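You operate a simulated robot arm through the tools that you are given. There is no shell and no other tool. Be economical: measure what you need, move in short steps, check, and stop when the job is done.

You are at the controls of a simulated robot arm. One attempt, no reset.

Task
Put the green tin from the top of the issue table on the upper shelf of the stock rack. Put the purple cup on the top of the bagging bench away on the top deck of the store cart. Put the blue tin on the top of the bagging bench away on the floor of the teal cart. Put one of the yellow sponges from the top of the bagging bench on the top of the packing bench. Take the white cone and put it on the top of the packing bench. Put the grey weight from the top of the bagging bench on top of the green plug there. Fetch the black block and set it on the teal cover. The order is free. Set down upright: purple cup, grey weight.

Only the result counts: the job must be done as asked and must still hold three seconds after the hand-in. Knocking over, shifting, dropping, spilling or breaking anything else fails it. Lids that push on must go on centred and level and be pressed home; caps that screw on are set level and turned clockwise until they are tight.

Robot
A 7-joint arm with a fingered hand on a trunk, on a base that drives. Base frame: it is fixed to the floor where the robot stands at the start and does not move with it; the origin is under the middle of the robot, x ahead of it, y to its left, z up. Units: m, rad, N and s.
With the tool pointing down near the work surface it reaches from about 0.36 to 0.84 m from the robot's upright axis, wherever it stands. Its first joint turns from -2.007 to 2.007 rad. Places, roughly: black block (7x9x3 cm) [-5.1, 1.9, 0.8]; blue tin (10x10x8 cm) [-2.2, 1.9, 0.8]; floor of the teal cart [0.6, -6.8, 0.1]; green plug (10x10x7 cm) [-2, 1.8, 0.8]; grey weight [-2.25, 1.5, 0.75]; purple cup (8x8x9 cm) [-1.8, 2.1, 0.8]; teal cover (22x18x2 cm) [-4.9, 1.9, 0.8]; top deck of the store cart [0.6, -0.4, 0.8]; top of the packing bench [-5.1, 1.8, 0.8]; upper shelf of the stock rack [0.6, 1.2, 1.3]; white cone (9x9x5 cm) [-2.3, 1.6, 0.8]; yellow sponge (9x6x4 cm) [-2, 1.5, 0.8]. Payload 5 kg.
Tool frame: the origin (TCP) lies between the finger pads and is the grasp point; the fingertips stand 0.032 m ahead of it; z points along the fingers, y is the line along which they close. The gripper opens to 0.16 m. The gripper's body begins 0.089 m behind the TCP. The gripper is a hand of 4 fingers: y runs from the thumb to the fingers, the wrist lies at [0, 0, -0.267] in the tool frame, and closing takes about 1.5 s.
Orientation is that of the tool frame in the base frame, as a unit quaternion [x, y, z, w]. With the fingers straight down and closing along the base's y, the tool's x points along the base's -x, its y along +y and its z along -z.

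Tools
- The arm moves only by the tool apply_moves. Its argument "deltas" is a list that holds one entry, the list of rows, each a list of 7 numbers: the shift along the tool's x, y, z in m, then the turn, a rotation vector about the tool's x, y, z in degrees, then the finger opening in m, from 0 to 0.16. In form: [[[tx, ty, tz, ax, ay, az, claw], ...]]. A call has 1 to 10 rows; each row is the pose to reach, as a shift and turn from the pose commanded when the call began, along the tool's axes at that moment. A row lasts 0.2 s, in which the tool goes at most 0.05 m and 0.15 rad; a call with a longer step from one row to the next is refused whole, and so is a gripper value outside its range. A pose out of reach is approached as far as the arm can. The call stops where the force on the tool passes 40 N (or 10 N more than at its start, if that is more) or the arm is blocked; 0.2 s more then pass. The fingers move at their own pace (about 0.108 m/s each) and stop on an object; they squeeze with about 29 N. The grip force told is the motor's: it shows also when the fingers shut on nothing. Time passes only in rows, and 0.2 s behind the last, so rows that repeat a pose let the fingers close. It gives the time, the measured TCP pose, the force on the tool (base axes), the opening and the grip force at its end, in the units of the frame above (readings bear some noise), with the torque about the TCP (base axes, N m) and any sound that the robot's microphone picked up, and new pictures: "show" is both (left out), scene, wrist or none.
- Cameras (640 x 400 px; columns grow to the right, rows downward): "scene" is now at [0.0243, 0.168, 1.5927]; the picture's right is [-0.01, -1.00, 0.00], its down [-0.70, 0.00, -0.72] and it looks along [0.72, -0.00, -0.70] (base axes); focal length 214 px, centre (320, 200). "wrist" rides on the gripper at [0.08, -0.004, -0.114] in the tool frame; the picture's right is [0.05, 1.00, 0.00], its down [-0.82, 0.04, -0.58] and it looks along [-0.58, 0.03, 0.82] (tool axes); focal length 265 px, centre (320, 200). There is no depth. A picture from a camera that has moved, and an enlarged one, comes with that camera's place and axes in the base frame and with its lens. The place of the scene camera against the robot may be out by one fixed shift of up to 0.025 m in any direction.
- slide_trunk(by): slides the trunk up (or, below 0, down) by that many m; the arm and the scene camera ride with it, the base frame stays. It gives what a move gives, with no picture.
- roll_base(legs): drives the robot by 1 to 6 legs, each [ahead, turn to the left] in m and rad, along the robot's own axes; the way and the turn of a leg run together, so that a leg with both is an arc; at most 1.5 m and 3.142 rad a leg. The arm and the cameras ride along, it lands a little off, and it stops where it bumps. It gives what a move gives, and a new picture of the scene camera.
- hand_shape(shape): the hand has 4 fingers and takes this shape, open, in about a second: jaw (thumb against the fingers, like two jaws); tri (thumb and two fingers); tip (a fingertip pinch); poke (one finger out to press); point (the index stretched); flat (the hand flat); cup (the hand cupped); fist (a fist). The gripper value then closes the fingers along that shape, each until it touches; the sizes above hold for jaw. It gives what a move gives, with no picture.
- aim_head(pan, tilt): turns the head with the scene camera to pan (to the left, within 2.705 rad either way) and tilt (down, from -0.506 to 1.204), counted from straight ahead of the robot. It gives what a move gives, and a new picture of the scene camera.
- inspect(camera, box): a new picture of the part [left, top, right, bottom] of that camera's present view, enlarged. No time passes.
- sign_off(): hands the job in; it is judged then, once.

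Work in short steps. Places have to be worked out from the pictures, the camera data and where the tool is seen: move nearer, look again, correct. Check each grasp and each placing, and mend what went wrong. You have 207 turns and 260 pictures in all, those below and enlarged ones among them. Open the gripper and draw the arm clear of the work before you hand the job in, unless the task says otherwise; then end with one line.

The tools are called after "Request:" as a command line: name --argument value ..., lists and objects as JSON in quotes. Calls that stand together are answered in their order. apply_moves: Moves the arm, as the interface text tells. Its arguments: {"type":"object","properties":{"deltas":{"type":"array","items":{"type":"array","items":{"type":"array","items":{"type":"number"}}}},"show":{"type":"string","enum":["both","scene","wrist","none"]}},"required":["deltas"]} The other tools are called the same way: slide_trunk (by) slides the trunk up or down; hand_shape (shape) gives the hand a shape; roll_base (legs) drives the base; aim_head (pan, tilt) turns the head that bears the scene camera; inspect (camera, box) takes an enlarged picture of a part of a camera's view; sign_off () hands the job in.

At the start:

```text
time_s: 0.0
tcp_pos: [0.5192, -0.166, 1.1528]
orientation: [0.0, 1.0, 0.0, 0.0]
wrist_force: [0.0, -0.4, -0.6]
ft_torque: [0.01, -0.02, 0.01]
grip_width: 0.1599
gripper_force: 0.0
shape: jaw
trunk travel left (down, up): [-0.7, 0.29]
robot x, y, heading: [-0.0041, -0.0018, -0.002]
head pan, tilt: [-0.005, 0.77]
```

scene: 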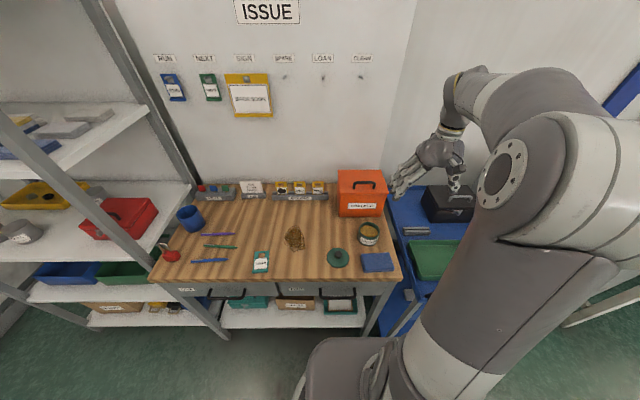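
wrist: 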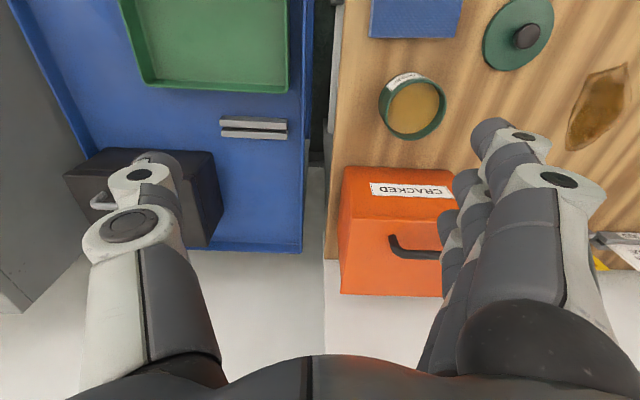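

The issue table is ahead of me, and an open green tin stands near the orange box. I'll enlarge the view to check it and the stock rack.

Request:
inspect --camera "scene" --box '[280, 160, 440, 290]'

Request:
inspect --camera "scene" --box '[0, 80, 240, 300]'

Request:
aim_head --pan 0.9 --tilt 0.4

```text
3.08 times, centred on (360, 225) of scene
camera zoom: at [0.0243, 0.168, 1.5927], right [-0.01, -1.0, 0.0], down [-0.7, 0.0, -0.72], along [0.72, 0.0, -0.7], focal length 660 px, centre (197, 123)
```

zoom: 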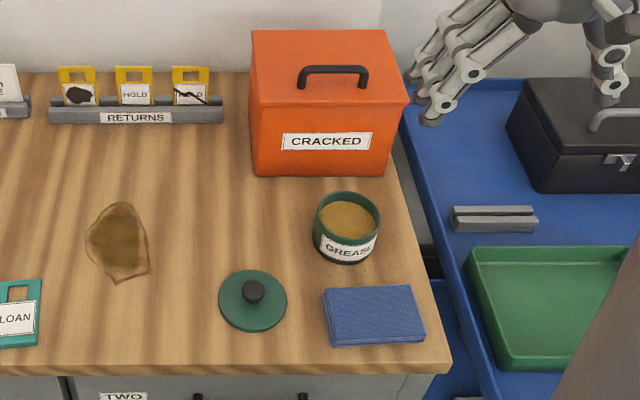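

```text
1.82 times, centred on (120, 190) of scene
camera zoom: at [0.0243, 0.168, 1.5927], right [-0.01, -1.0, 0.0], down [-0.7, 0.0, -0.72], along [0.72, 0.0, -0.7], focal length 390 px, centre (684, 218)
```

zoom: 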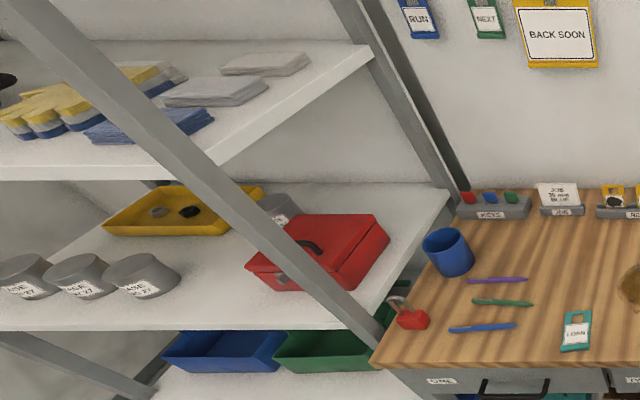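

```text
time_s: 1.2
tcp_pos: [0.5193, -0.166, 1.1542]
orientation: [0.001, 1.0, 0.0, 0.0]
wrist_force: [-0.2, 0.4, 0.7]
ft_torque: [0.0, -0.01, -0.01]
grip_width: 0.1597
gripper_force: 0.1
shape: jaw
trunk travel left (down, up): [-0.7, 0.29]
robot x, y, heading: [-0.0018, 0.0011, -0.002]
head pan, tilt: [0.901, 0.4]
camera scene: at [-0.0001, 0.241, 1.6253], right [0.78, -0.62, 0.0], down [-0.24, -0.3, -0.92], along [0.57, 0.72, -0.39], focal length 214 px, centre (320, 200)
```

scene: 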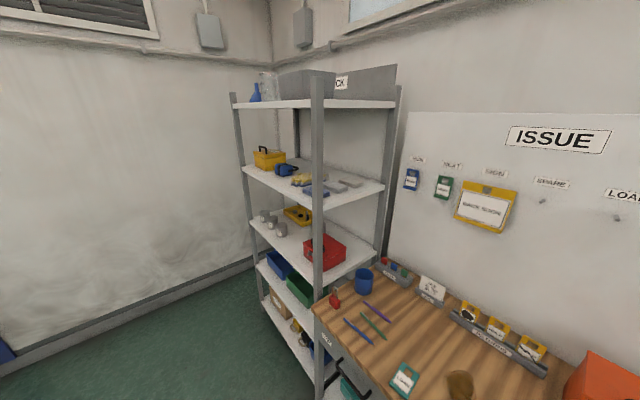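

The tin is around [0.545, -0.03, 0.85] by two-view triangulation. I'll move above it and look again.

Request:
apply_moves --deltas '[[[0, 0.045, 0, 0, 0, 0, 0.16], [-0.01, 0.09, 0, 0, 0, 0, 0.16], [-0.02, 0.136, 0, 0, 0, 0, 0.16], [-0.02, 0.136, 0.04, 0, 0, 0, 0.16], [-0.02, 0.136, 0.08, 0, 0, 0, 0.16], [-0.02, 0.136, 0.08, 0, 0, 0, 0.16]]]' --show "wrist"

Request:
aim_head --pan -0.005 --tilt 0.77

```text
time_s: 2.6
tcp_pos: [0.5389, -0.0303, 1.0738]
orientation: [0.0, 1.0, 0.0, 0.0]
wrist_force: [0.0, -0.4, 0.6]
ft_torque: [0.0, -0.03, 0.02]
grip_width: 0.1595
gripper_force: 0.0
shape: jaw
trunk travel left (down, up): [-0.7, 0.29]
robot x, y, heading: [-0.0026, 0.0018, -0.005]
head pan, tilt: [0.901, 0.4]
camera wrist: at [0.459, -0.0332, 1.1869], right [-0.05, 1.0, 0.0], down [0.82, 0.04, 0.58], along [0.58, 0.03, -0.82], focal length 265 px, centre (320, 200)
```

wrist: 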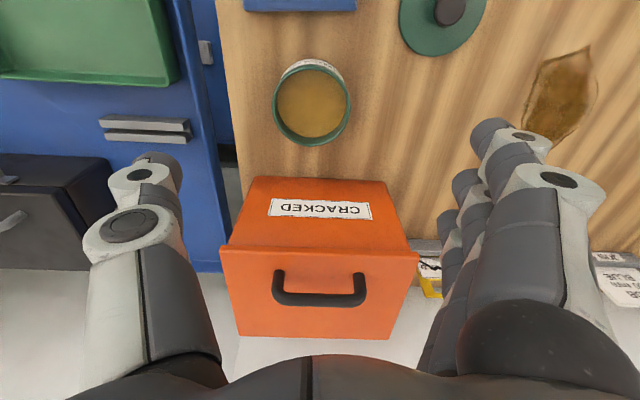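

```text
time_s: 3.8
tcp_pos: [0.5402, -0.0302, 1.073]
orientation: [0.0, 1.0, 0.0, 0.0]
wrist_force: [-0.2, 0.9, 0.0]
ft_torque: [0.02, -0.03, -0.02]
grip_width: 0.1602
gripper_force: 0.1
shape: jaw
trunk travel left (down, up): [-0.7, 0.29]
robot x, y, heading: [0.0001, 0.0022, -0.001]
head pan, tilt: [-0.005, 0.77]
camera scene: at [0.0243, 0.1682, 1.5927], right [0.0, -1.0, 0.0], down [-0.7, 0.0, -0.72], along [0.72, 0.0, -0.7], focal length 214 px, centre (320, 200)
```

scene: 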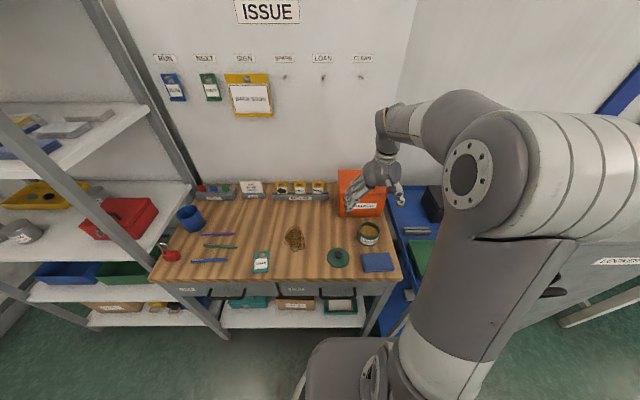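

The two wrist views put the rim centre at about (0.538, -0.037, 0.897), and the orange box is clear of the hand. I'll descend around the tin to TCP z≈0.88.

Request:
apply_moves --deltas '[[[0.001, -0.007, 0.045, 0, 0, 0, 0.16], [0.001, -0.007, 0.09, 0, 0, 0, 0.16], [0.001, -0.007, 0.13, 0, 0, 0, 0.16], [0.001, -0.007, 0.16, 0, 0, 0, 0.16], [0.001, -0.007, 0.18, 0, 0, 0, 0.16], [0.001, -0.007, 0.19, 0, 0, 0, 0.16], [0.001, -0.007, 0.19, 0, 0, 0, 0.16]]]'

```text
time_s: 5.4
tcp_pos: [0.5394, -0.038, 0.889]
orientation: [0.001, 1.0, 0.0, 0.006]
wrist_force: [-9.2, -1.0, 24.7]
ft_torque: [0.82, 0.35, 0.4]
grip_width: 0.1598
gripper_force: 0.1
shape: jaw
trunk travel left (down, up): [-0.7, 0.29]
robot x, y, heading: [0.0023, 0.001, -0.002]
head pan, tilt: [-0.005, 0.77]
stopped in row 7: the force on the tool passed its limit at 43 N (the readings are from after the stop); the commanded pose is now the measured one
camera scene: at [0.0209, 0.1681, 1.5929], right [-0.01, -1.0, 0.0], down [-0.69, 0.0, -0.72], along [0.72, 0.0, -0.69], focal length 214 px, centre (320, 200)
camera wrist: at [0.4575, -0.041, 1.0016], right [-0.05, 1.0, 0.0], down [0.81, 0.04, 0.59], along [0.58, 0.03, -0.81], focal length 265 px, centre (320, 200)
```

scene: 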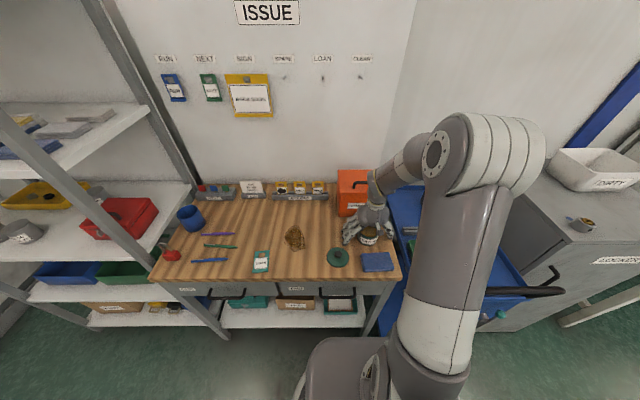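
wrist: 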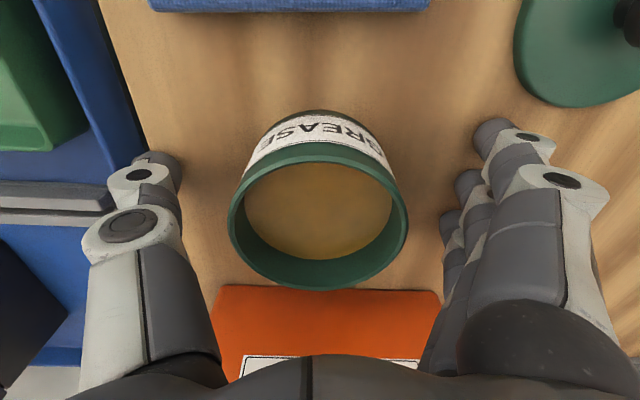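

The fingertips touched the table at TCP z 0.889, so the table is at about 0.857, and the tin is centred. I'll rise 5 mm and close.

Request:
apply_moves --deltas '[[[0, 0, -0.006, 0, 0, 0, 0.16], [0, 0, -0.006, 0, 0, 0, 0.1], [0, 0, -0.006, 0, 0, 0, 0.05], [0, 0, -0.006, 0, 0, 0, 0.05], [0, 0, -0.006, 0, 0, 0, 0.05], [0, 0, -0.006, 0, 0, 0, 0.05], [0, 0, -0.006, 0, 0, 0, 0.05], [0, 0, -0.006, 0, 0, 0, 0.05]]]' --show "wrist"

```text
time_s: 7.2
tcp_pos: [0.5395, -0.0382, 0.8941]
orientation: [0.0, 1.0, -0.001, 0.004]
wrist_force: [1.4, 0.8, 19.0]
ft_torque: [0.35, -0.09, -0.11]
grip_width: 0.067
gripper_force: 28.8
shape: jaw
trunk travel left (down, up): [-0.7, 0.29]
robot x, y, heading: [0.0006, -0.0022, 0.002]
head pan, tilt: [-0.005, 0.77]
camera wrist: at [0.4583, -0.0408, 1.0061], right [-0.05, 1.0, 0.0], down [0.81, 0.04, 0.58], along [0.58, 0.03, -0.81], focal length 265 px, centre (320, 200)
```

wrist: 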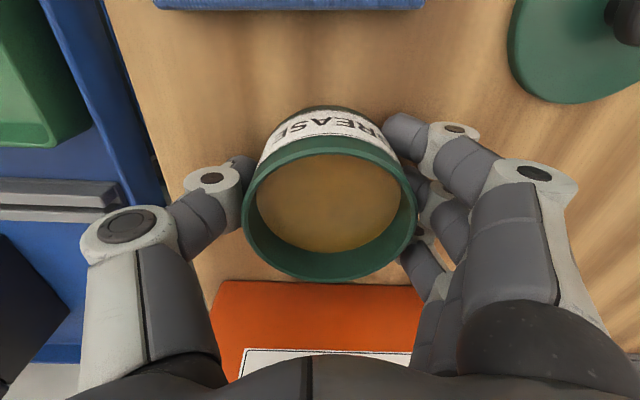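

The tin is held. I'll lift it and look at the rack.

Request:
apply_moves --deltas '[[[0, 0, -0.04, 0, 0, 0, 0.05], [0, 0, -0.08, 0, 0, 0, 0.05], [0, 0, -0.12, 0, 0, 0, 0.05], [0, 0, -0.16, 0, 0, 0, 0.05], [0, 0, -0.2, 0, 0, 0, 0.05], [0, 0, -0.24, 0, 0, 0, 0.05], [0, 0, -0.24, 0, 0, 0, 0.05]]]' --show "wrist"

Request:
aim_head --pan 1.1 --tilt 0.25

Request:
inspect --camera "scene" --box '[220, 40, 460, 300]'

```text
time_s: 8.8
tcp_pos: [0.5371, -0.0367, 1.1319]
orientation: [0.0, 1.0, -0.001, 0.003]
wrist_force: [-0.4, 0.4, -1.9]
ft_torque: [-0.05, -0.02, 0.0]
grip_width: 0.0663
gripper_force: 28.8
shape: jaw
trunk travel left (down, up): [-0.7, 0.29]
robot x, y, heading: [0.0029, 0.0022, -0.002]
head pan, tilt: [-0.005, 0.77]
camera wrist: at [0.4575, -0.0407, 1.245], right [-0.05, 1.0, 0.0], down [0.81, 0.04, 0.58], along [0.58, 0.03, -0.81], focal length 265 px, centre (320, 200)
```

wrist: 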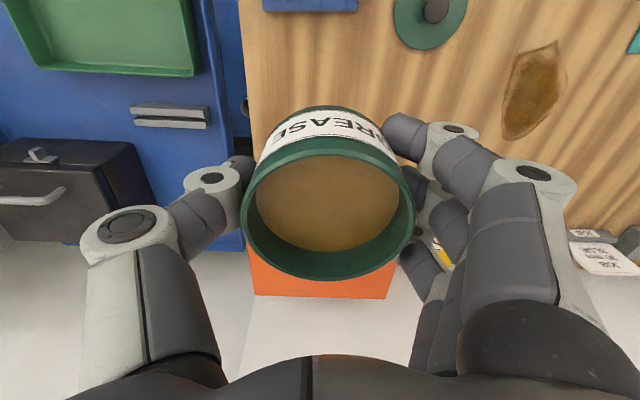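

```text
time_s: 10.1
tcp_pos: [0.5379, -0.0376, 1.1315]
orientation: [0.0, 1.0, -0.001, 0.003]
wrist_force: [-0.1, -0.4, -1.9]
ft_torque: [0.02, 0.03, 0.03]
grip_width: 0.0663
gripper_force: 28.6
shape: jaw
trunk travel left (down, up): [-0.7, 0.29]
robot x, y, heading: [-0.0005, 0.0, 0.001]
head pan, tilt: [1.1, 0.25]
camera scene: at [-0.0152, 0.2517, 1.6393], right [0.89, -0.45, 0.0], down [-0.11, -0.22, -0.97], along [0.44, 0.86, -0.25], focal length 214 px, centre (320, 200)
```

scene: 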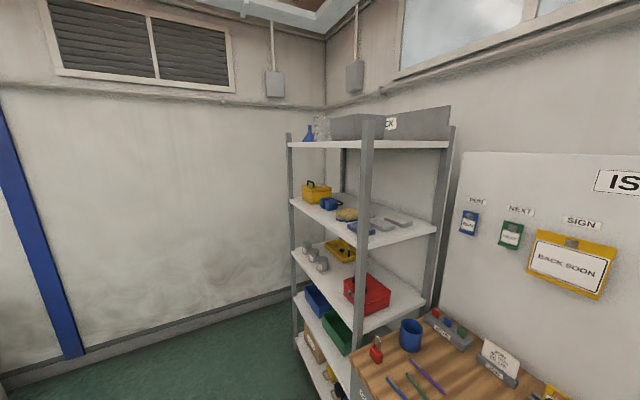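

```text
1.54 times, centred on (340, 170) of scene
camera zoom: at [-0.0152, 0.2517, 1.6393], right [0.89, -0.45, 0.0], down [-0.11, -0.22, -0.97], along [0.44, 0.86, -0.25], focal length 330 px, centre (289, 246)
```

zoom: 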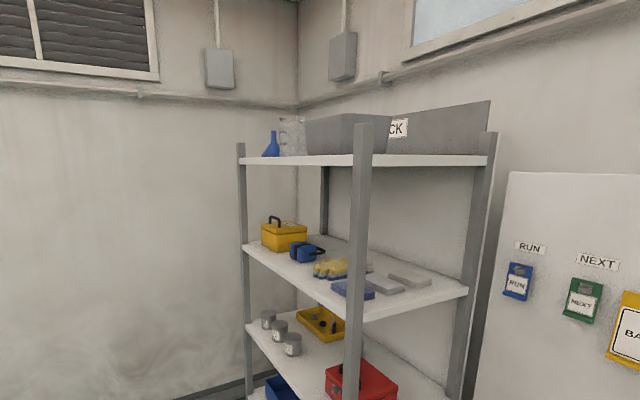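

The upper shelf spans roughly x 0.42–0.75 from y 0.75 leftward, with items on it. I'll back off and drive in front of the rack to look closer.

Request:
roll_base --legs '[[-0.35, 0], [0, 1.571], [1.1, 0], [0, -1.571]]'

Request:
slide_trunk --by 0.28

Request:
aim_head --pan 0.0 --tilt 0.5

```text
time_s: 25.2
tcp_pos: [0.1833, 1.0649, 1.1318]
orientation: [-0.005, 1.0, -0.001, 0.004]
wrist_force: [0.6, -0.2, -2.8]
ft_torque: [-0.01, -0.01, 0.02]
grip_width: 0.0662
gripper_force: 28.9
shape: jaw
trunk travel left (down, up): [-0.7, 0.29]
robot x, y, heading: [-0.3538, 1.0938, 0.012]
head pan, tilt: [1.1, 0.25]
camera scene: at [-0.3729, 1.3483, 1.6393], right [0.9, -0.44, 0.0], down [-0.11, -0.22, -0.97], along [0.43, 0.87, -0.25], focal length 214 px, centre (320, 200)
```

scene: 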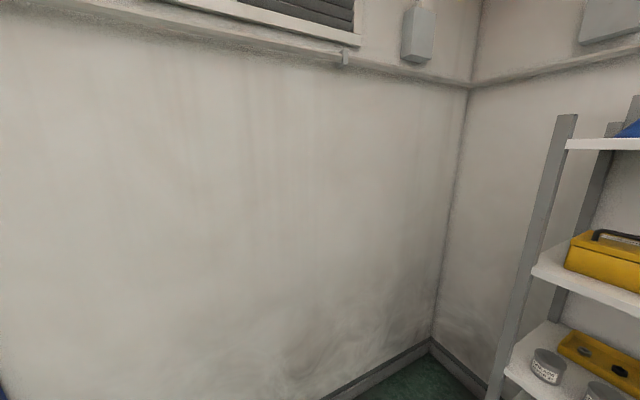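

```text
time_s: 28.1
tcp_pos: [0.184, 1.067, 1.4111]
orientation: [-0.006, 1.0, -0.001, 0.003]
wrist_force: [0.0, -0.1, -2.2]
ft_torque: [-0.02, -0.06, -0.02]
grip_width: 0.0664
gripper_force: 28.6
shape: jaw
trunk travel left (down, up): [-0.98, 0.01]
robot x, y, heading: [-0.3549, 1.0962, 0.01]
head pan, tilt: [1.1, 0.25]
```

```text
time_s: 29.4
tcp_pos: [0.1837, 1.0653, 1.4126]
orientation: [-0.005, 1.0, -0.001, 0.003]
wrist_force: [-0.5, 1.0, -2.7]
ft_torque: [-0.03, -0.04, -0.03]
grip_width: 0.0665
gripper_force: 28.8
shape: jaw
trunk travel left (down, up): [-0.98, 0.01]
robot x, y, heading: [-0.3551, 1.0989, 0.009]
head pan, tilt: [0.0, 0.499]
camera scene: at [-0.3234, 1.2659, 1.8962], right [0.01, -1.0, 0.0], down [-0.48, -0.01, -0.88], along [0.88, 0.01, -0.48], focal length 214 px, centre (320, 200)
```

scene: 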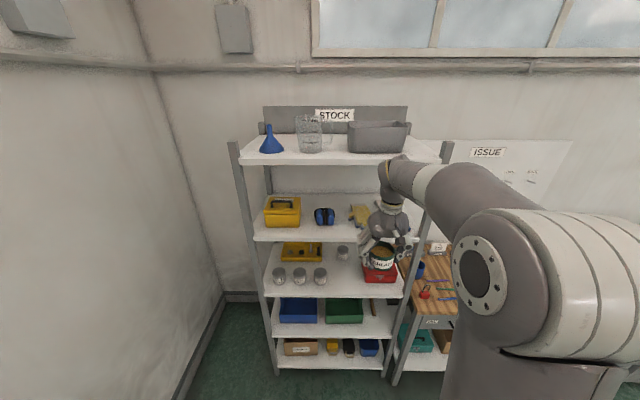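

Let me enlarge the shelf.

Request:
inspect --camera "scene" --box '[230, 130, 450, 270]'

Request:
inspect --camera "wrist" --box '[0, 0, 640, 400]'

```text
2.86 times, centred on (340, 200) of scene
camera zoom: at [-0.3234, 1.2659, 1.8962], right [0.01, -1.0, 0.0], down [-0.48, -0.01, -0.88], along [0.88, 0.01, -0.48], focal length 613 px, centre (263, 200)
```

zoom: 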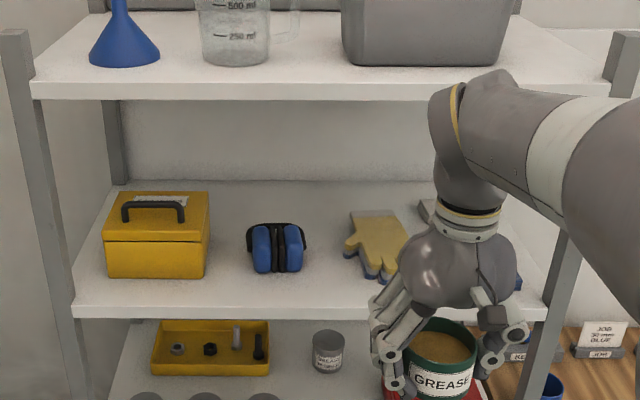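

```text
1.00 times, centred on (320, 200) of wrist (not enlarged: the box is as wide or as high as the picture)
camera zoom: at [0.1029, 1.0615, 1.5248], right [-0.06, 1.0, 0.0], down [0.81, 0.05, 0.58], along [0.58, 0.03, -0.81], focal length 265 px, centre (320, 200)
```

zoom: 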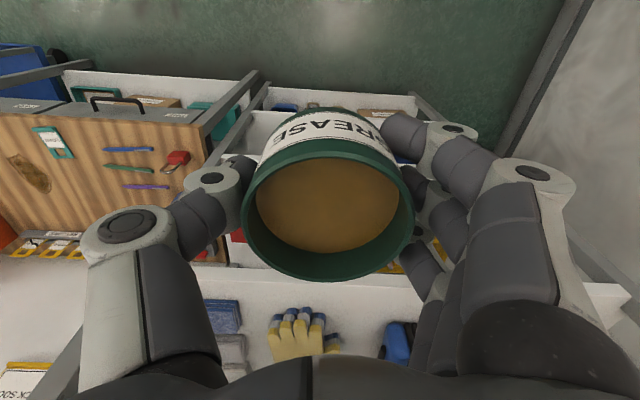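

The top deck sits only ~0.32 m above this shelf, so a vertical hand won't fit. I'll go back, set the tin down on the issue table and regrasp it with a tilted hand.

Request:
slide_trunk --by -0.28

Request:
roll_base --legs '[[0, 1.562], [-1.1, 0], [0, -1.571], [0.35, 0]]'

Request:
aim_head --pan 0.0 --tilt 0.77

```text
time_s: 32.2
tcp_pos: [0.1839, 1.0658, 1.1314]
orientation: [-0.005, 1.0, -0.001, 0.003]
wrist_force: [-0.4, 0.2, -2.1]
ft_torque: [-0.05, 0.0, 0.0]
grip_width: 0.0662
gripper_force: 28.8
shape: jaw
trunk travel left (down, up): [-0.7, 0.29]
robot x, y, heading: [-0.3567, 1.0965, 0.006]
head pan, tilt: [0.0, 0.499]
```

```text
time_s: 47.4
tcp_pos: [0.5522, -0.0254, 1.1315]
orientation: [-0.007, 1.0, 0.0, 0.003]
wrist_force: [-0.3, -0.2, -2.1]
ft_torque: [0.01, 0.01, -0.03]
grip_width: 0.0657
gripper_force: 29.5
shape: jaw
trunk travel left (down, up): [-0.7, 0.29]
robot x, y, heading: [0.015, 0.0069, 0.013]
head pan, tilt: [0.0, 0.499]
camera scene: at [0.0444, 0.1729, 1.6161], right [0.01, -1.0, 0.0], down [-0.48, -0.01, -0.88], along [0.88, 0.01, -0.48], focal length 214 px, centre (320, 200)
```

scene: 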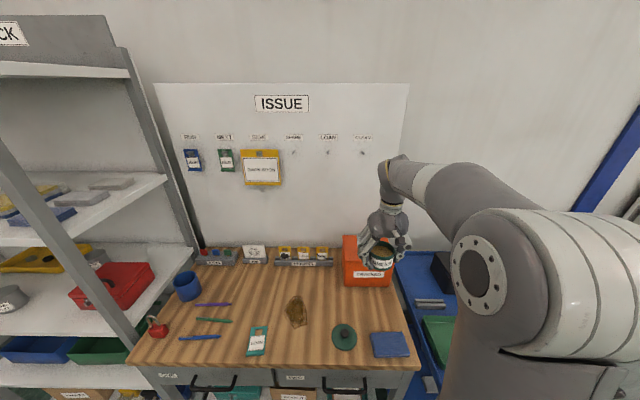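

```text
time_s: 48.2
tcp_pos: [0.5519, -0.025, 1.1311]
orientation: [-0.007, 1.0, -0.001, 0.003]
wrist_force: [0.6, 1.1, -2.2]
ft_torque: [0.0, 0.01, 0.02]
grip_width: 0.066
gripper_force: 28.8
shape: jaw
trunk travel left (down, up): [-0.7, 0.29]
robot x, y, heading: [0.0119, 0.0034, 0.019]
head pan, tilt: [0.0, 0.77]
camera scene: at [0.0347, 0.1727, 1.5927], right [0.01, -1.0, 0.0], down [-0.7, -0.01, -0.72], along [0.72, 0.01, -0.7], focal length 214 px, centre (320, 200)
```

scene: 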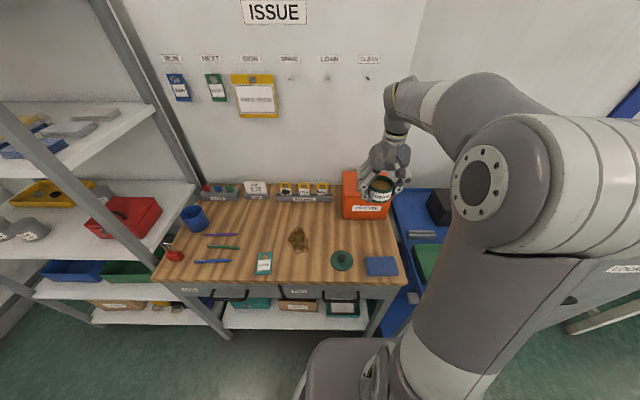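

Set the tin back at its former spot.

Request:
apply_moves --deltas '[[[0.012, -0.011, 0.045, 0, 0, 0, 0.05], [0.012, -0.011, 0.09, 0, 0, 0, 0.05], [0.012, -0.011, 0.135, 0, 0, 0, 0.05], [0.012, -0.011, 0.18, 0, 0, 0, 0.05], [0.012, -0.011, 0.21, 0, 0, 0, 0.05], [0.012, -0.011, 0.225, 0, 0, 0, 0.05], [0.012, -0.011, 0.235, 0, 0, 0, 0.05], [0.012, -0.011, 0.237, 0, 0, 0, 0.05], [0.012, -0.011, 0.24, 0, 0, 0, 0.05]]]' --show "none"

```text
time_s: 50.2
tcp_pos: [0.5412, -0.0371, 0.894]
orientation: [-0.007, 1.0, -0.001, 0.006]
wrist_force: [-2.3, 0.3, 13.0]
ft_torque: [0.07, -0.11, 0.04]
grip_width: 0.0659
gripper_force: 29.0
shape: jaw
trunk travel left (down, up): [-0.7, 0.29]
robot x, y, heading: [0.0125, 0.0056, 0.016]
head pan, tilt: [0.0, 0.77]
```

Resting on the table. I'll open and rise clear.

Request:
apply_moves --deltas '[[[0, 0, 0, 0, 0, 0, 0.16], [0, 0, 0, 0, 0, 0, 0.16], [0, 0, 0, 0, 0, 0, 0.16], [0, 0, 0, 0, 0, 0, 0.16], [0, 0, -0.03, 0, 0, 0, 0.16], [0, 0, -0.07, 0, 0, 0, 0.16], [0, 0, -0.11, 0, 0, 0, 0.16], [0, 0, -0.11, 0, 0, 0, 0.16]]]'

```text
time_s: 50.6
tcp_pos: [0.5454, -0.0377, 0.8939]
orientation: [-0.006, 1.0, -0.002, 0.005]
wrist_force: [0.7, 0.4, -0.1]
ft_torque: [-0.03, 0.07, -0.02]
grip_width: 0.1599
gripper_force: 0.1
shape: jaw
trunk travel left (down, up): [-0.7, 0.29]
robot x, y, heading: [0.0108, 0.0052, 0.012]
head pan, tilt: [0.0, 0.77]
stopped in row 2: the force on the tool passed its limit at 48 N (the readings are from after the stop); the commanded pose is now the measured one
camera scene: at [0.037, 0.1729, 1.5921], right [0.01, -1.0, 0.0], down [-0.7, -0.01, -0.72], along [0.72, 0.01, -0.7], focal length 214 px, centre (320, 200)
camera wrist: at [0.4637, -0.0421, 1.006], right [-0.06, 1.0, 0.0], down [0.81, 0.05, 0.59], along [0.59, 0.03, -0.81], focal length 265 px, centre (320, 200)
```

scene: 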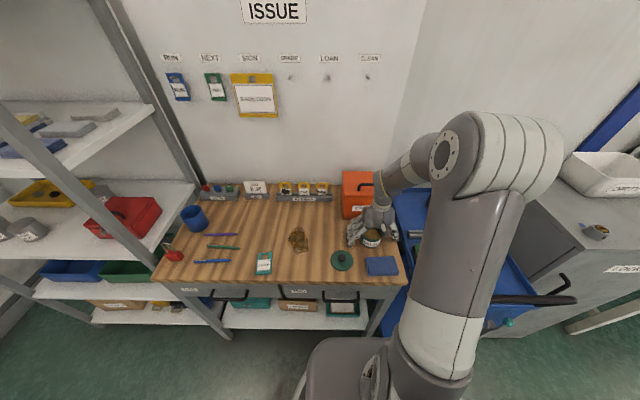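
wrist: 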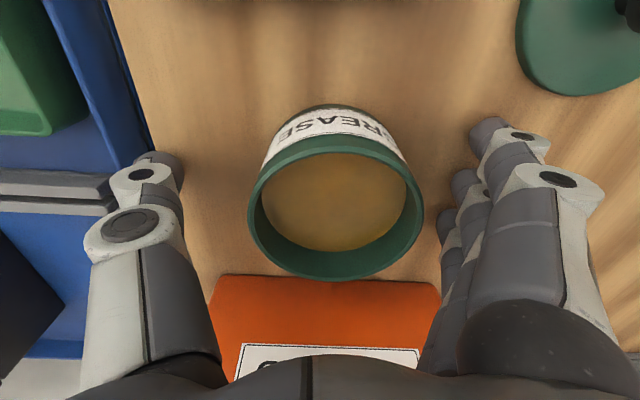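

The tin sits at about (0.541, -0.030). I'll rise, back away and tilt the hand 45° so that the fingers point forward and down.

Request:
apply_moves --deltas '[[[0, 0.008, -0.045, 0, 0, 0, 0.16], [0, 0.008, -0.09, 0, 0, 0, 0.16], [0.02, 0.008, -0.13, 0, 0, 0, 0.16], [0.05, 0.008, -0.15, 0, -8, 0, 0.16], [0.08, 0.008, -0.15, 0, -16, 0, 0.16], [0.11, 0.008, -0.15, 0, -24, 0, 0.16], [0.13, 0.008, -0.15, 0, -32, 0, 0.16], [0.13, 0.008, -0.15, 0, -40, 0, 0.16], [0.13, 0.008, -0.15, 0, -45, 0, 0.16], [0.13, 0.008, -0.15, 0, -45, 0, 0.16]]]'

```text
time_s: 52.8
tcp_pos: [0.5016, -0.0743, 1.0672]
orientation: [-0.005, 0.922, 0.002, 0.387]
wrist_force: [0.4, -1.3, -0.5]
ft_torque: [0.02, -0.01, 0.04]
grip_width: 0.1601
gripper_force: 0.0
shape: jaw
out of reach, approached as far as the arm can: row 6, 7, 8, 9, 10
trunk travel left (down, up): [-0.7, 0.29]
robot x, y, heading: [0.016, 0.0056, 0.016]
head pan, tilt: [0.0, 0.77]
camera scene: at [0.0348, 0.1702, 1.5929], right [0.01, -1.0, 0.0], down [-0.7, -0.01, -0.72], along [0.72, 0.01, -0.7], focal length 214 px, centre (320, 200)
camera wrist: at [0.3641, -0.0789, 1.0895], right [-0.05, 1.0, -0.04], down [0.16, 0.04, 0.99], along [0.99, 0.04, -0.16], focal length 265 px, centre (320, 200)
```

scene: 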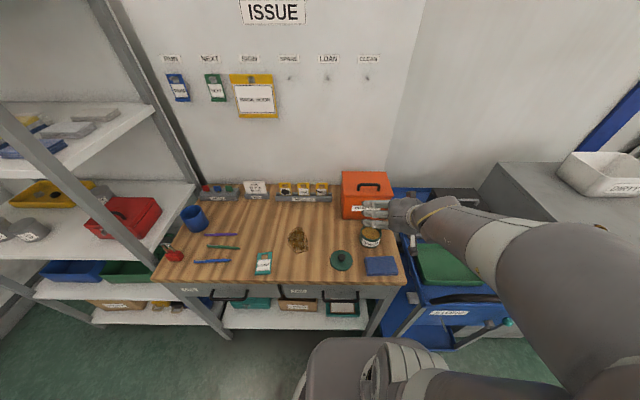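
wrist: 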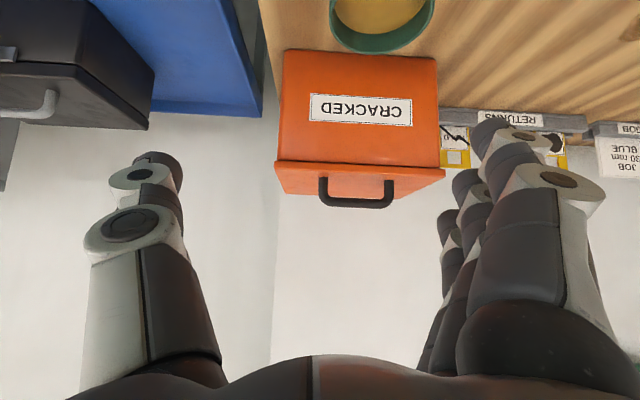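

The tilted pose needs more distance, so I'll back the base 0.2 m.

Request:
roll_base --legs '[[-0.2, 0]]'

Request:
apply_moves --deltas '[[[0, 0, 0, 0, 0, 0, 0.16]]]' --show "wrist"

```text
time_s: 54.4
tcp_pos: [0.3011, -0.0739, 1.0684]
orientation: [-0.006, 0.922, 0.001, 0.387]
wrist_force: [-0.3, 0.1, 0.4]
ft_torque: [0.02, -0.02, -0.02]
grip_width: 0.1601
gripper_force: 0.1
shape: jaw
trunk travel left (down, up): [-0.7, 0.29]
robot x, y, heading: [-0.185, 0.0059, 0.011]
head pan, tilt: [0.0, 0.77]
camera scene: at [-0.1659, 0.1699, 1.5926], right [0.01, -1.0, 0.0], down [-0.7, -0.01, -0.72], along [0.72, 0.01, -0.7], focal length 214 px, centre (320, 200)
```

scene: 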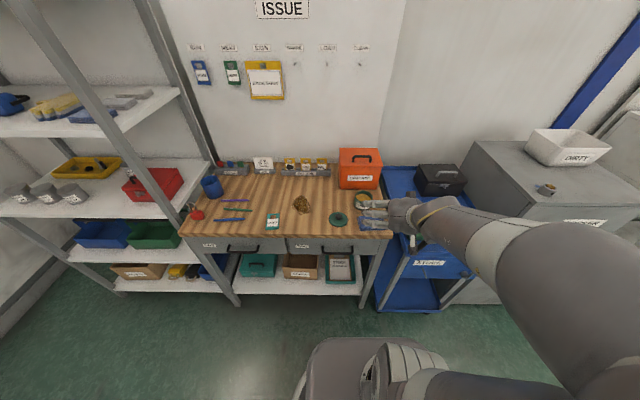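

```text
time_s: 54.8
tcp_pos: [0.302, -0.0748, 1.0684]
orientation: [-0.005, 0.922, 0.0, 0.387]
wrist_force: [0.4, 0.1, 0.1]
ft_torque: [0.0, 0.0, 0.0]
grip_width: 0.16
gripper_force: 0.1
shape: jaw
trunk travel left (down, up): [-0.7, 0.29]
robot x, y, heading: [-0.1843, -0.0009, 0.014]
head pan, tilt: [0.0, 0.77]
camera wrist: at [0.1644, -0.0798, 1.0898], right [-0.05, 1.0, -0.04], down [0.16, 0.05, 0.99], along [0.99, 0.04, -0.16], focal length 265 px, centre (320, 200)
```

wrist: 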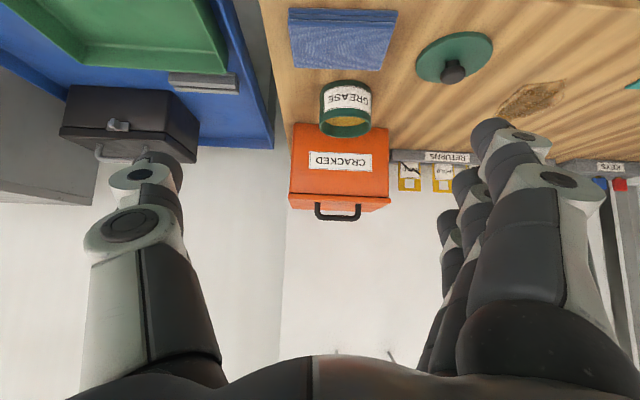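

Move to a pre-approach point 0.12 m behind the tin along the tool axis.

Request:
apply_moves --deltas '[[[-0.013, 0.011, 0.04, 0, 0, 0, 0.16], [-0.026, 0.022, 0.08, 0, 0, 0, 0.16], [-0.039, 0.034, 0.12, 0, 0, 0, 0.16], [-0.052, 0.045, 0.163, 0, 0, 0, 0.16], [-0.052, 0.045, 0.163, 0, 0, 0, 0.16]]]' --show "both"

```text
time_s: 56.2
tcp_pos: [0.2765, -0.3905, 1.0142]
orientation: [0.315, 0.863, -0.135, 0.372]
wrist_force: [0.0, 0.9, -0.4]
ft_torque: [-0.03, 0.0, -0.01]
grip_width: 0.1601
gripper_force: 0.1
shape: jaw
out of reach, approached as far as the arm can: row 4, 5
trunk travel left (down, up): [-0.7, 0.29]
robot x, y, heading: [-0.1907, 0.0013, 0.015]
head pan, tilt: [0.0, 0.77]
stopped in row 5: the arm was blocked; the commanded pose is now the measured one
camera scene: at [-0.1645, 0.171, 1.5925], right [0.01, -1.0, 0.0], down [-0.7, -0.01, -0.72], along [0.72, 0.01, -0.7], focal length 214 px, centre (320, 200)
camera wrist: at [0.1689, -0.3048, 1.0328], right [0.62, 0.79, -0.03], down [0.13, -0.06, 0.99], along [0.78, -0.61, -0.14], focal length 265 px, centre (320, 200)
```

scene: 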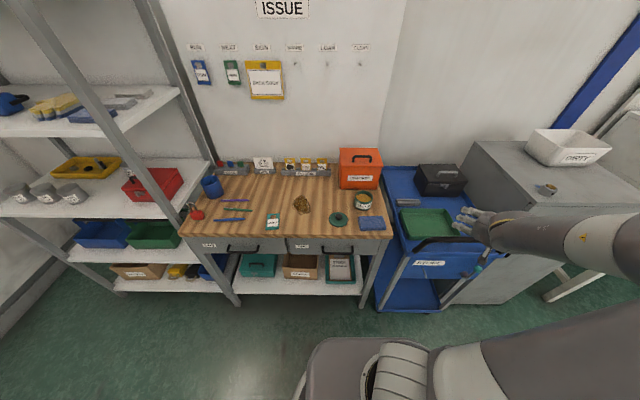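
wrist: 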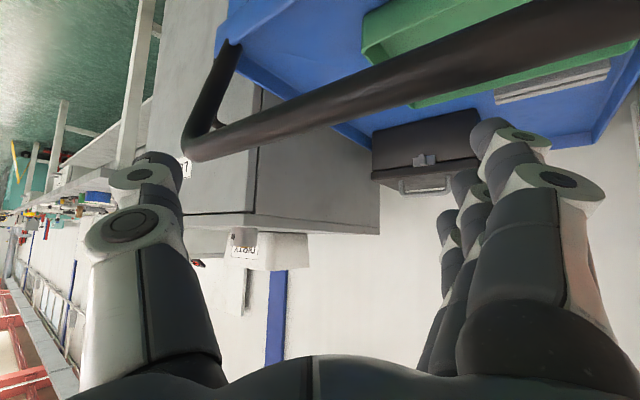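

The commanded pose lagged the measured one and the arm swung aside near the cart handle. Nothing looks shifted; I'll raise straight up first.

Request:
apply_moves --deltas '[[[-0.029, 0, -0.027, 0, 0, 0, 0.16], [-0.058, 0, -0.055, 0, 0, 0, 0.16], [-0.087, 0, -0.083, 0, 0, 0, 0.16], [-0.116, 0, -0.11, 0, 0, 0, 0.16], [-0.145, 0, -0.138, 0, 0, 0, 0.16], [-0.145, 0, -0.138, 0, 0, 0, 0.16]]]' --show "scene"

```text
time_s: 57.6
tcp_pos: [0.2744, -0.3906, 1.2139]
orientation: [0.316, 0.862, -0.134, 0.372]
wrist_force: [-0.4, 0.2, -0.6]
ft_torque: [0.0, -0.01, 0.01]
grip_width: 0.1603
gripper_force: 0.1
shape: jaw
trunk travel left (down, up): [-0.7, 0.29]
robot x, y, heading: [-0.1896, -0.0025, 0.013]
head pan, tilt: [0.0, 0.77]
camera scene: at [-0.1648, 0.1699, 1.5926], right [0.01, -1.0, 0.0], down [-0.7, -0.01, -0.72], along [0.72, 0.01, -0.7], focal length 214 px, centre (320, 200)
```

scene: 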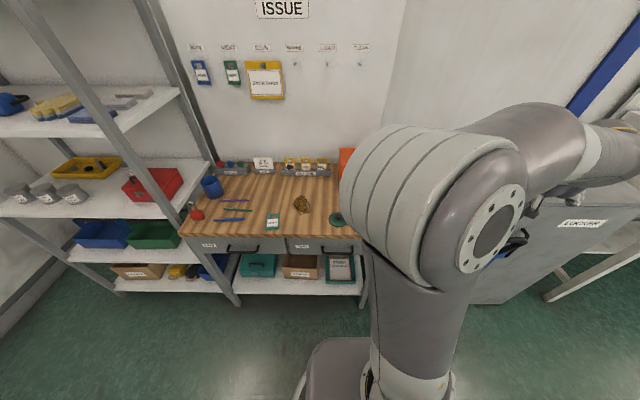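

Now swing back to a forward-facing 45° pose over the table at about (0.47, -0.05, 1.20).

Request:
apply_moves --deltas '[[[0.0064, 0.043, -0.0044, -3.0, 0, -2.8, 0.16], [0.0128, 0.086, -0.0089, -6.0, 0, -5.7, 0.16], [0.0192, 0.129, -0.0133, -9.0, 0, -8.5, 0.16], [0.0256, 0.172, -0.0178, -12.0, 0, -11.3, 0.16], [0.0321, 0.215, -0.0222, -14.9, 0, -14.2, 0.16], [0.0385, 0.258, -0.0267, -17.9, 0, -17.0, 0.16], [0.0449, 0.301, -0.0311, -20.9, 0, -19.8, 0.16], [0.0513, 0.344, -0.0356, -23.9, 0, -22.7, 0.16], [0.0577, 0.387, -0.04, -26.9, 0, -25.5, 0.16], [0.0577, 0.387, -0.04, -26.9, 0, -25.5, 0.16]]]' --show "both"

```text
time_s: 59.8
tcp_pos: [0.473, -0.0523, 1.1998]
orientation: [0.024, 0.918, -0.009, 0.396]
wrist_force: [-0.6, -0.9, 0.0]
ft_torque: [-0.04, 0.01, 0.01]
grip_width: 0.1601
gripper_force: 0.1
shape: jaw
trunk travel left (down, up): [-0.7, 0.29]
robot x, y, heading: [-0.187, 0.0048, 0.013]
head pan, tilt: [0.0, 0.77]
camera scene: at [-0.1649, 0.17, 1.5926], right [0.01, -1.0, 0.0], down [-0.7, -0.01, -0.72], along [0.72, 0.01, -0.7], focal length 214 px, centre (320, 200)
camera wrist: at [0.3353, -0.0484, 1.2184], right [0.02, 1.0, -0.04], down [0.14, 0.03, 0.99], along [0.99, -0.02, -0.14], focal length 265 px, centre (320, 200)
```

scene: 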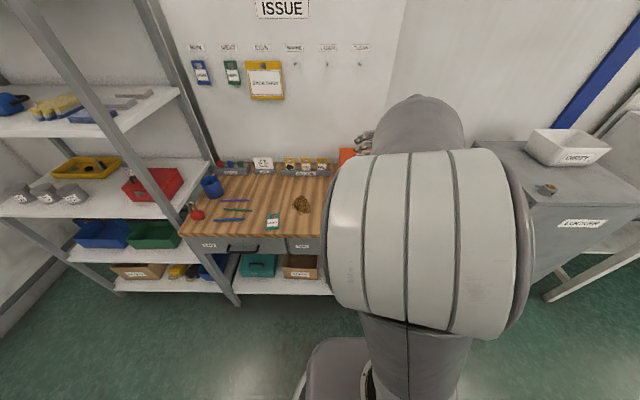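
wrist: 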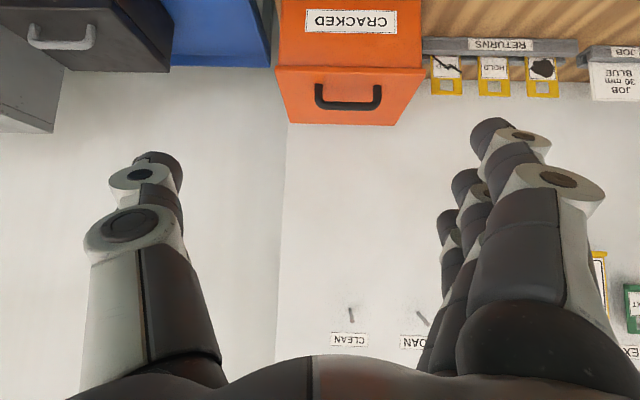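

Now descend to the pre-approach point behind the tin.

Request:
apply_moves --deltas '[[[0.033, 0.004, 0.026, 0, 0, 0, 0.16], [0.066, 0.008, 0.052, 0, 0, 0, 0.16], [0.099, 0.012, 0.077, 0, 0, 0, 0.16], [0.132, 0.016, 0.103, 0, 0, 0, 0.16], [0.165, 0.021, 0.129, 0, 0, 0, 0.16], [0.165, 0.021, 0.129, 0, 0, 0, 0.16]]]' --show "both"

```text
time_s: 61.4
tcp_pos: [0.4388, 0.1165, 0.9725]
orientation: [-0.125, 0.915, -0.011, 0.384]
wrist_force: [0.1, -0.2, -0.4]
ft_torque: [0.03, 0.01, -0.03]
grip_width: 0.1602
gripper_force: 0.1
shape: jaw
out of reach, approached as far as the arm can: row 4
trunk travel left (down, up): [-0.7, 0.29]
robot x, y, heading: [-0.1853, -0.0, 0.017]
head pan, tilt: [0.0, 0.77]
stopped in row 6: the arm was blocked; the commanded pose is now the measured one
camera scene: at [-0.1653, 0.1695, 1.5927], right [0.01, -1.0, 0.0], down [-0.7, -0.01, -0.72], along [0.72, 0.01, -0.7], focal length 214 px, centre (320, 200)
camera wrist: at [0.3064, 0.0848, 0.9968], right [-0.25, 0.95, -0.15], down [0.13, 0.19, 0.97], along [0.96, 0.23, -0.18], focal length 265 px, centre (320, 200)
```

scene: 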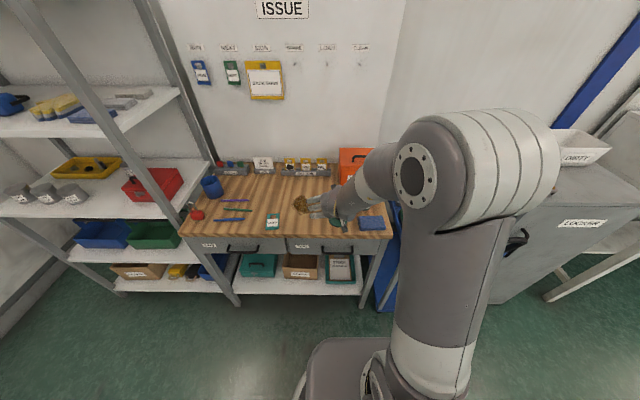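
wrist: 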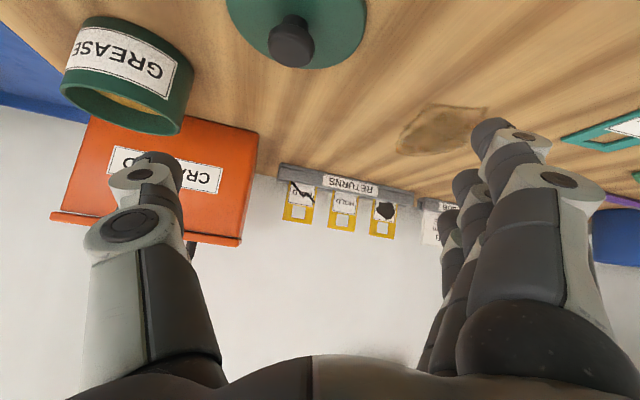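

Another wrist-limit swing, but nothing was touched. I'll rise straight up, then use the trunk and base to put the pose in the comfortable region (≈0.66–0.7 m out, trunk lower).

Request:
apply_moves --deltas '[[[-0.028, -0.005, -0.028, 0, 0, 0, 0.16], [-0.056, -0.009, -0.056, 0, 0, 0, 0.16], [-0.084, -0.014, -0.085, 0, 0, 0, 0.16], [-0.112, -0.018, -0.113, 0, 0, 0, 0.16], [-0.14, -0.023, -0.141, 0, 0, 0, 0.16], [-0.14, -0.023, -0.141, 0, 0, 0, 0.16]]]' --show "scene"

Request:
inspect --camera "scene" --box '[180, 140, 420, 260]'

```text
time_s: 63.0
tcp_pos: [0.4516, 0.0134, 1.1728]
orientation: [-0.042, 0.923, -0.046, 0.38]
wrist_force: [-0.7, 0.9, 0.5]
ft_torque: [-0.09, 0.0, -0.06]
grip_width: 0.1601
gripper_force: 0.1
shape: jaw
trunk travel left (down, up): [-0.7, 0.29]
robot x, y, heading: [-0.186, 0.0009, 0.012]
head pan, tilt: [0.0, 0.77]
stopped in row 6: the arm was blocked; the commanded pose is now the measured one
camera scene: at [-0.1649, 0.1722, 1.5923], right [0.02, -1.0, 0.0], down [-0.7, -0.01, -0.72], along [0.72, 0.01, -0.7], focal length 214 px, centre (320, 200)
```

scene: 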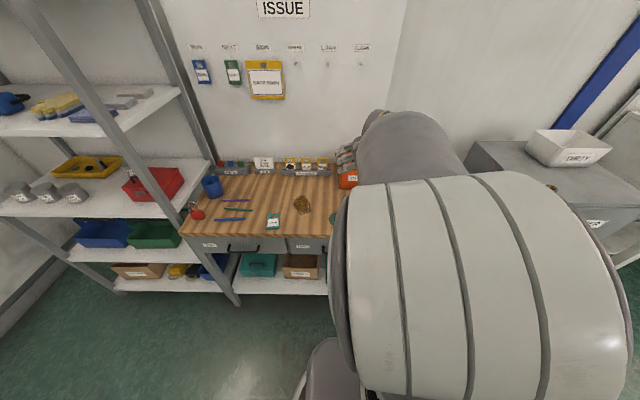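

```text
2.67 times, centred on (300, 200) of scene
camera zoom: at [-0.1649, 0.1722, 1.5923], right [0.02, -1.0, 0.0], down [-0.7, -0.01, -0.72], along [0.72, 0.01, -0.7], focal length 572 px, centre (373, 200)
```

zoom: 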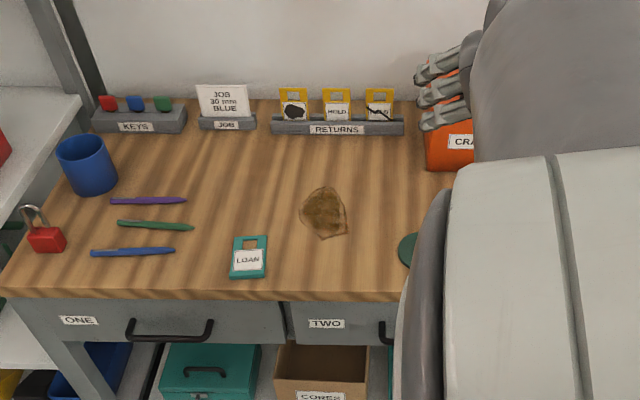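

Back up 0.06 m and lower the trunk 0.15 m.

Request:
roll_base --legs '[[-0.06, 0]]'

Request:
slide_trunk --by -0.15

Request:
inspect --camera "wrist" --box '[0, 0, 640, 400]'

```text
time_s: 64.0
tcp_pos: [0.3896, 0.0117, 1.1735]
orientation: [-0.04, 0.923, -0.046, 0.38]
wrist_force: [-0.1, -0.1, 0.0]
ft_torque: [-0.02, 0.02, -0.01]
grip_width: 0.1601
gripper_force: 0.1
shape: jaw
trunk travel left (down, up): [-0.7, 0.29]
robot x, y, heading: [-0.2465, 0.0014, 0.015]
head pan, tilt: [0.0, 0.77]
camera scene: at [-0.2273, 0.1692, 1.5926], right [0.01, -1.0, 0.0], down [-0.7, -0.01, -0.72], along [0.72, 0.01, -0.7], focal length 214 px, centre (320, 200)
```

scene: 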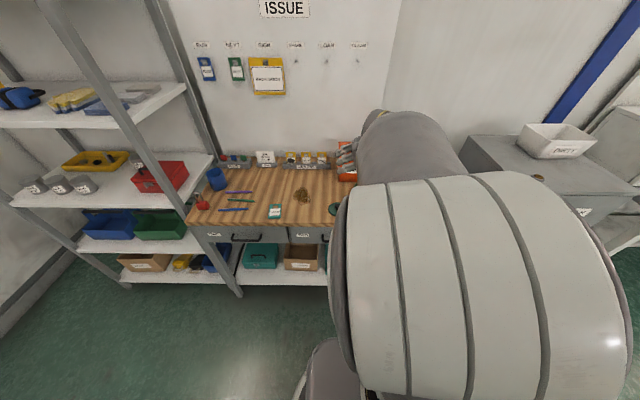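

```text
time_s: 65.7
tcp_pos: [0.391, 0.0108, 1.0231]
orientation: [-0.04, 0.923, -0.045, 0.38]
wrist_force: [0.2, 0.1, -0.6]
ft_torque: [-0.04, 0.01, 0.01]
grip_width: 0.1602
gripper_force: 0.0
shape: jaw
trunk travel left (down, up): [-0.55, 0.44]
robot x, y, heading: [-0.2453, 0.0011, 0.011]
head pan, tilt: [0.0, 0.77]
```

```text
1.00 times, centred on (320, 200) of wrist (not enlarged: the box is as wide or as high as the picture)
camera zoom: at [0.2543, 0.0046, 1.0473], right [-0.08, 0.99, -0.15], down [0.17, 0.16, 0.97], along [0.98, 0.05, -0.18], focal length 265 px, centre (320, 200)
```

zoom: 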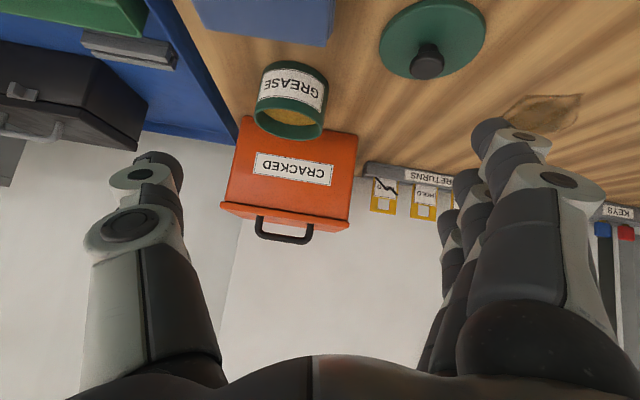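

Correct roll and move to the pre-approach point in small steps.

Request:
apply_moves --deltas '[[[-0.006, -0.014, 0.023, -1, 0, 2, 0.16], [-0.012, -0.028, 0.046, -2, 0, 4.1, 0.16], [-0.018, -0.042, 0.07, -3, 0, 6.2, 0.16], [-0.018, -0.042, 0.07, -3, 0, 6.2, 0.16]]]' --show "wrist"

```text
time_s: 66.7
tcp_pos: [0.4552, -0.034, 0.9903]
orientation: [-0.001, 0.924, 0.001, 0.381]
wrist_force: [-1.4, -13.1, -0.6]
ft_torque: [0.85, -0.04, 0.85]
grip_width: 0.1603
gripper_force: 0.0
shape: jaw
trunk travel left (down, up): [-0.55, 0.44]
robot x, y, heading: [-0.2464, -0.0002, 0.014]
head pan, tilt: [0.0, 0.77]
camera wrist: at [0.3186, -0.038, 1.0141], right [-0.04, 1.0, -0.04], down [0.17, 0.04, 0.98], along [0.98, 0.03, -0.17], focal length 265 px, centre (320, 200)
```

wrist: 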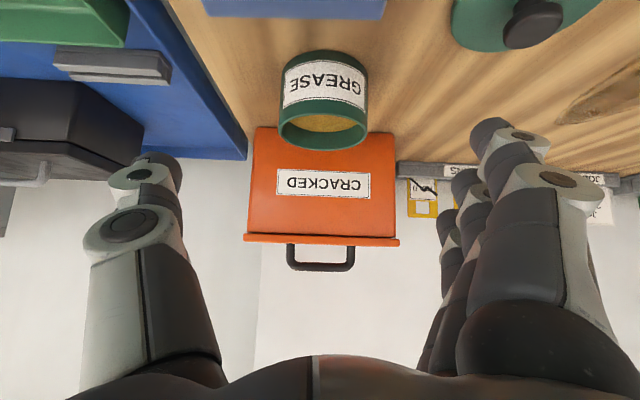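

Aligned with the tin. Advance along the tool axis to the grasp.

Request:
apply_moves --deltas '[[[0, 0.003, 0.03, 0, 0, 0, 0.16], [0, 0.003, 0.06, 0, 0, 0, 0.16], [-0.001, 0.003, 0.09, 0, 0, 0, 0.16], [-0.002, 0.003, 0.108, 0, 0, 0, 0.16], [-0.003, 0.003, 0.118, 0, 0, 0, 0.16], [-0.003, 0.003, 0.118, 0, 0, 0, 0.16]]]' --show "both"

```text
time_s: 68.1
tcp_pos: [0.5404, -0.0306, 0.9093]
orientation: [-0.001, 0.924, 0.0, 0.382]
wrist_force: [-0.1, 0.2, -0.2]
ft_torque: [-0.01, 0.0, 0.03]
grip_width: 0.1599
gripper_force: 0.1
shape: jaw
trunk travel left (down, up): [-0.55, 0.44]
robot x, y, heading: [-0.2488, -0.0019, 0.012]
head pan, tilt: [0.0, 0.77]
camera scene: at [-0.2258, 0.169, 1.4426], right [0.01, -1.0, 0.0], down [-0.7, -0.01, -0.72], along [0.72, 0.01, -0.7], focal length 214 px, centre (320, 200)
camera wrist: at [0.4035, -0.0333, 0.9328], right [-0.04, 1.0, -0.04], down [0.17, 0.04, 0.98], along [0.98, 0.03, -0.17], focal length 265 px, centre (320, 200)
```

scene: 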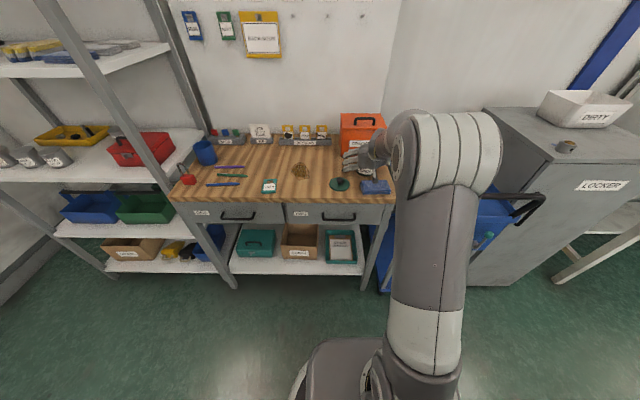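
wrist: 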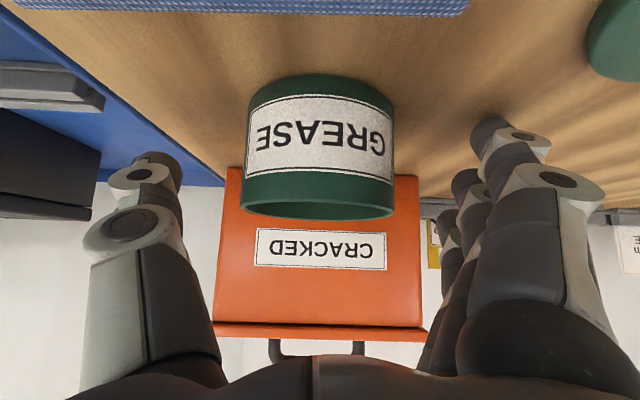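

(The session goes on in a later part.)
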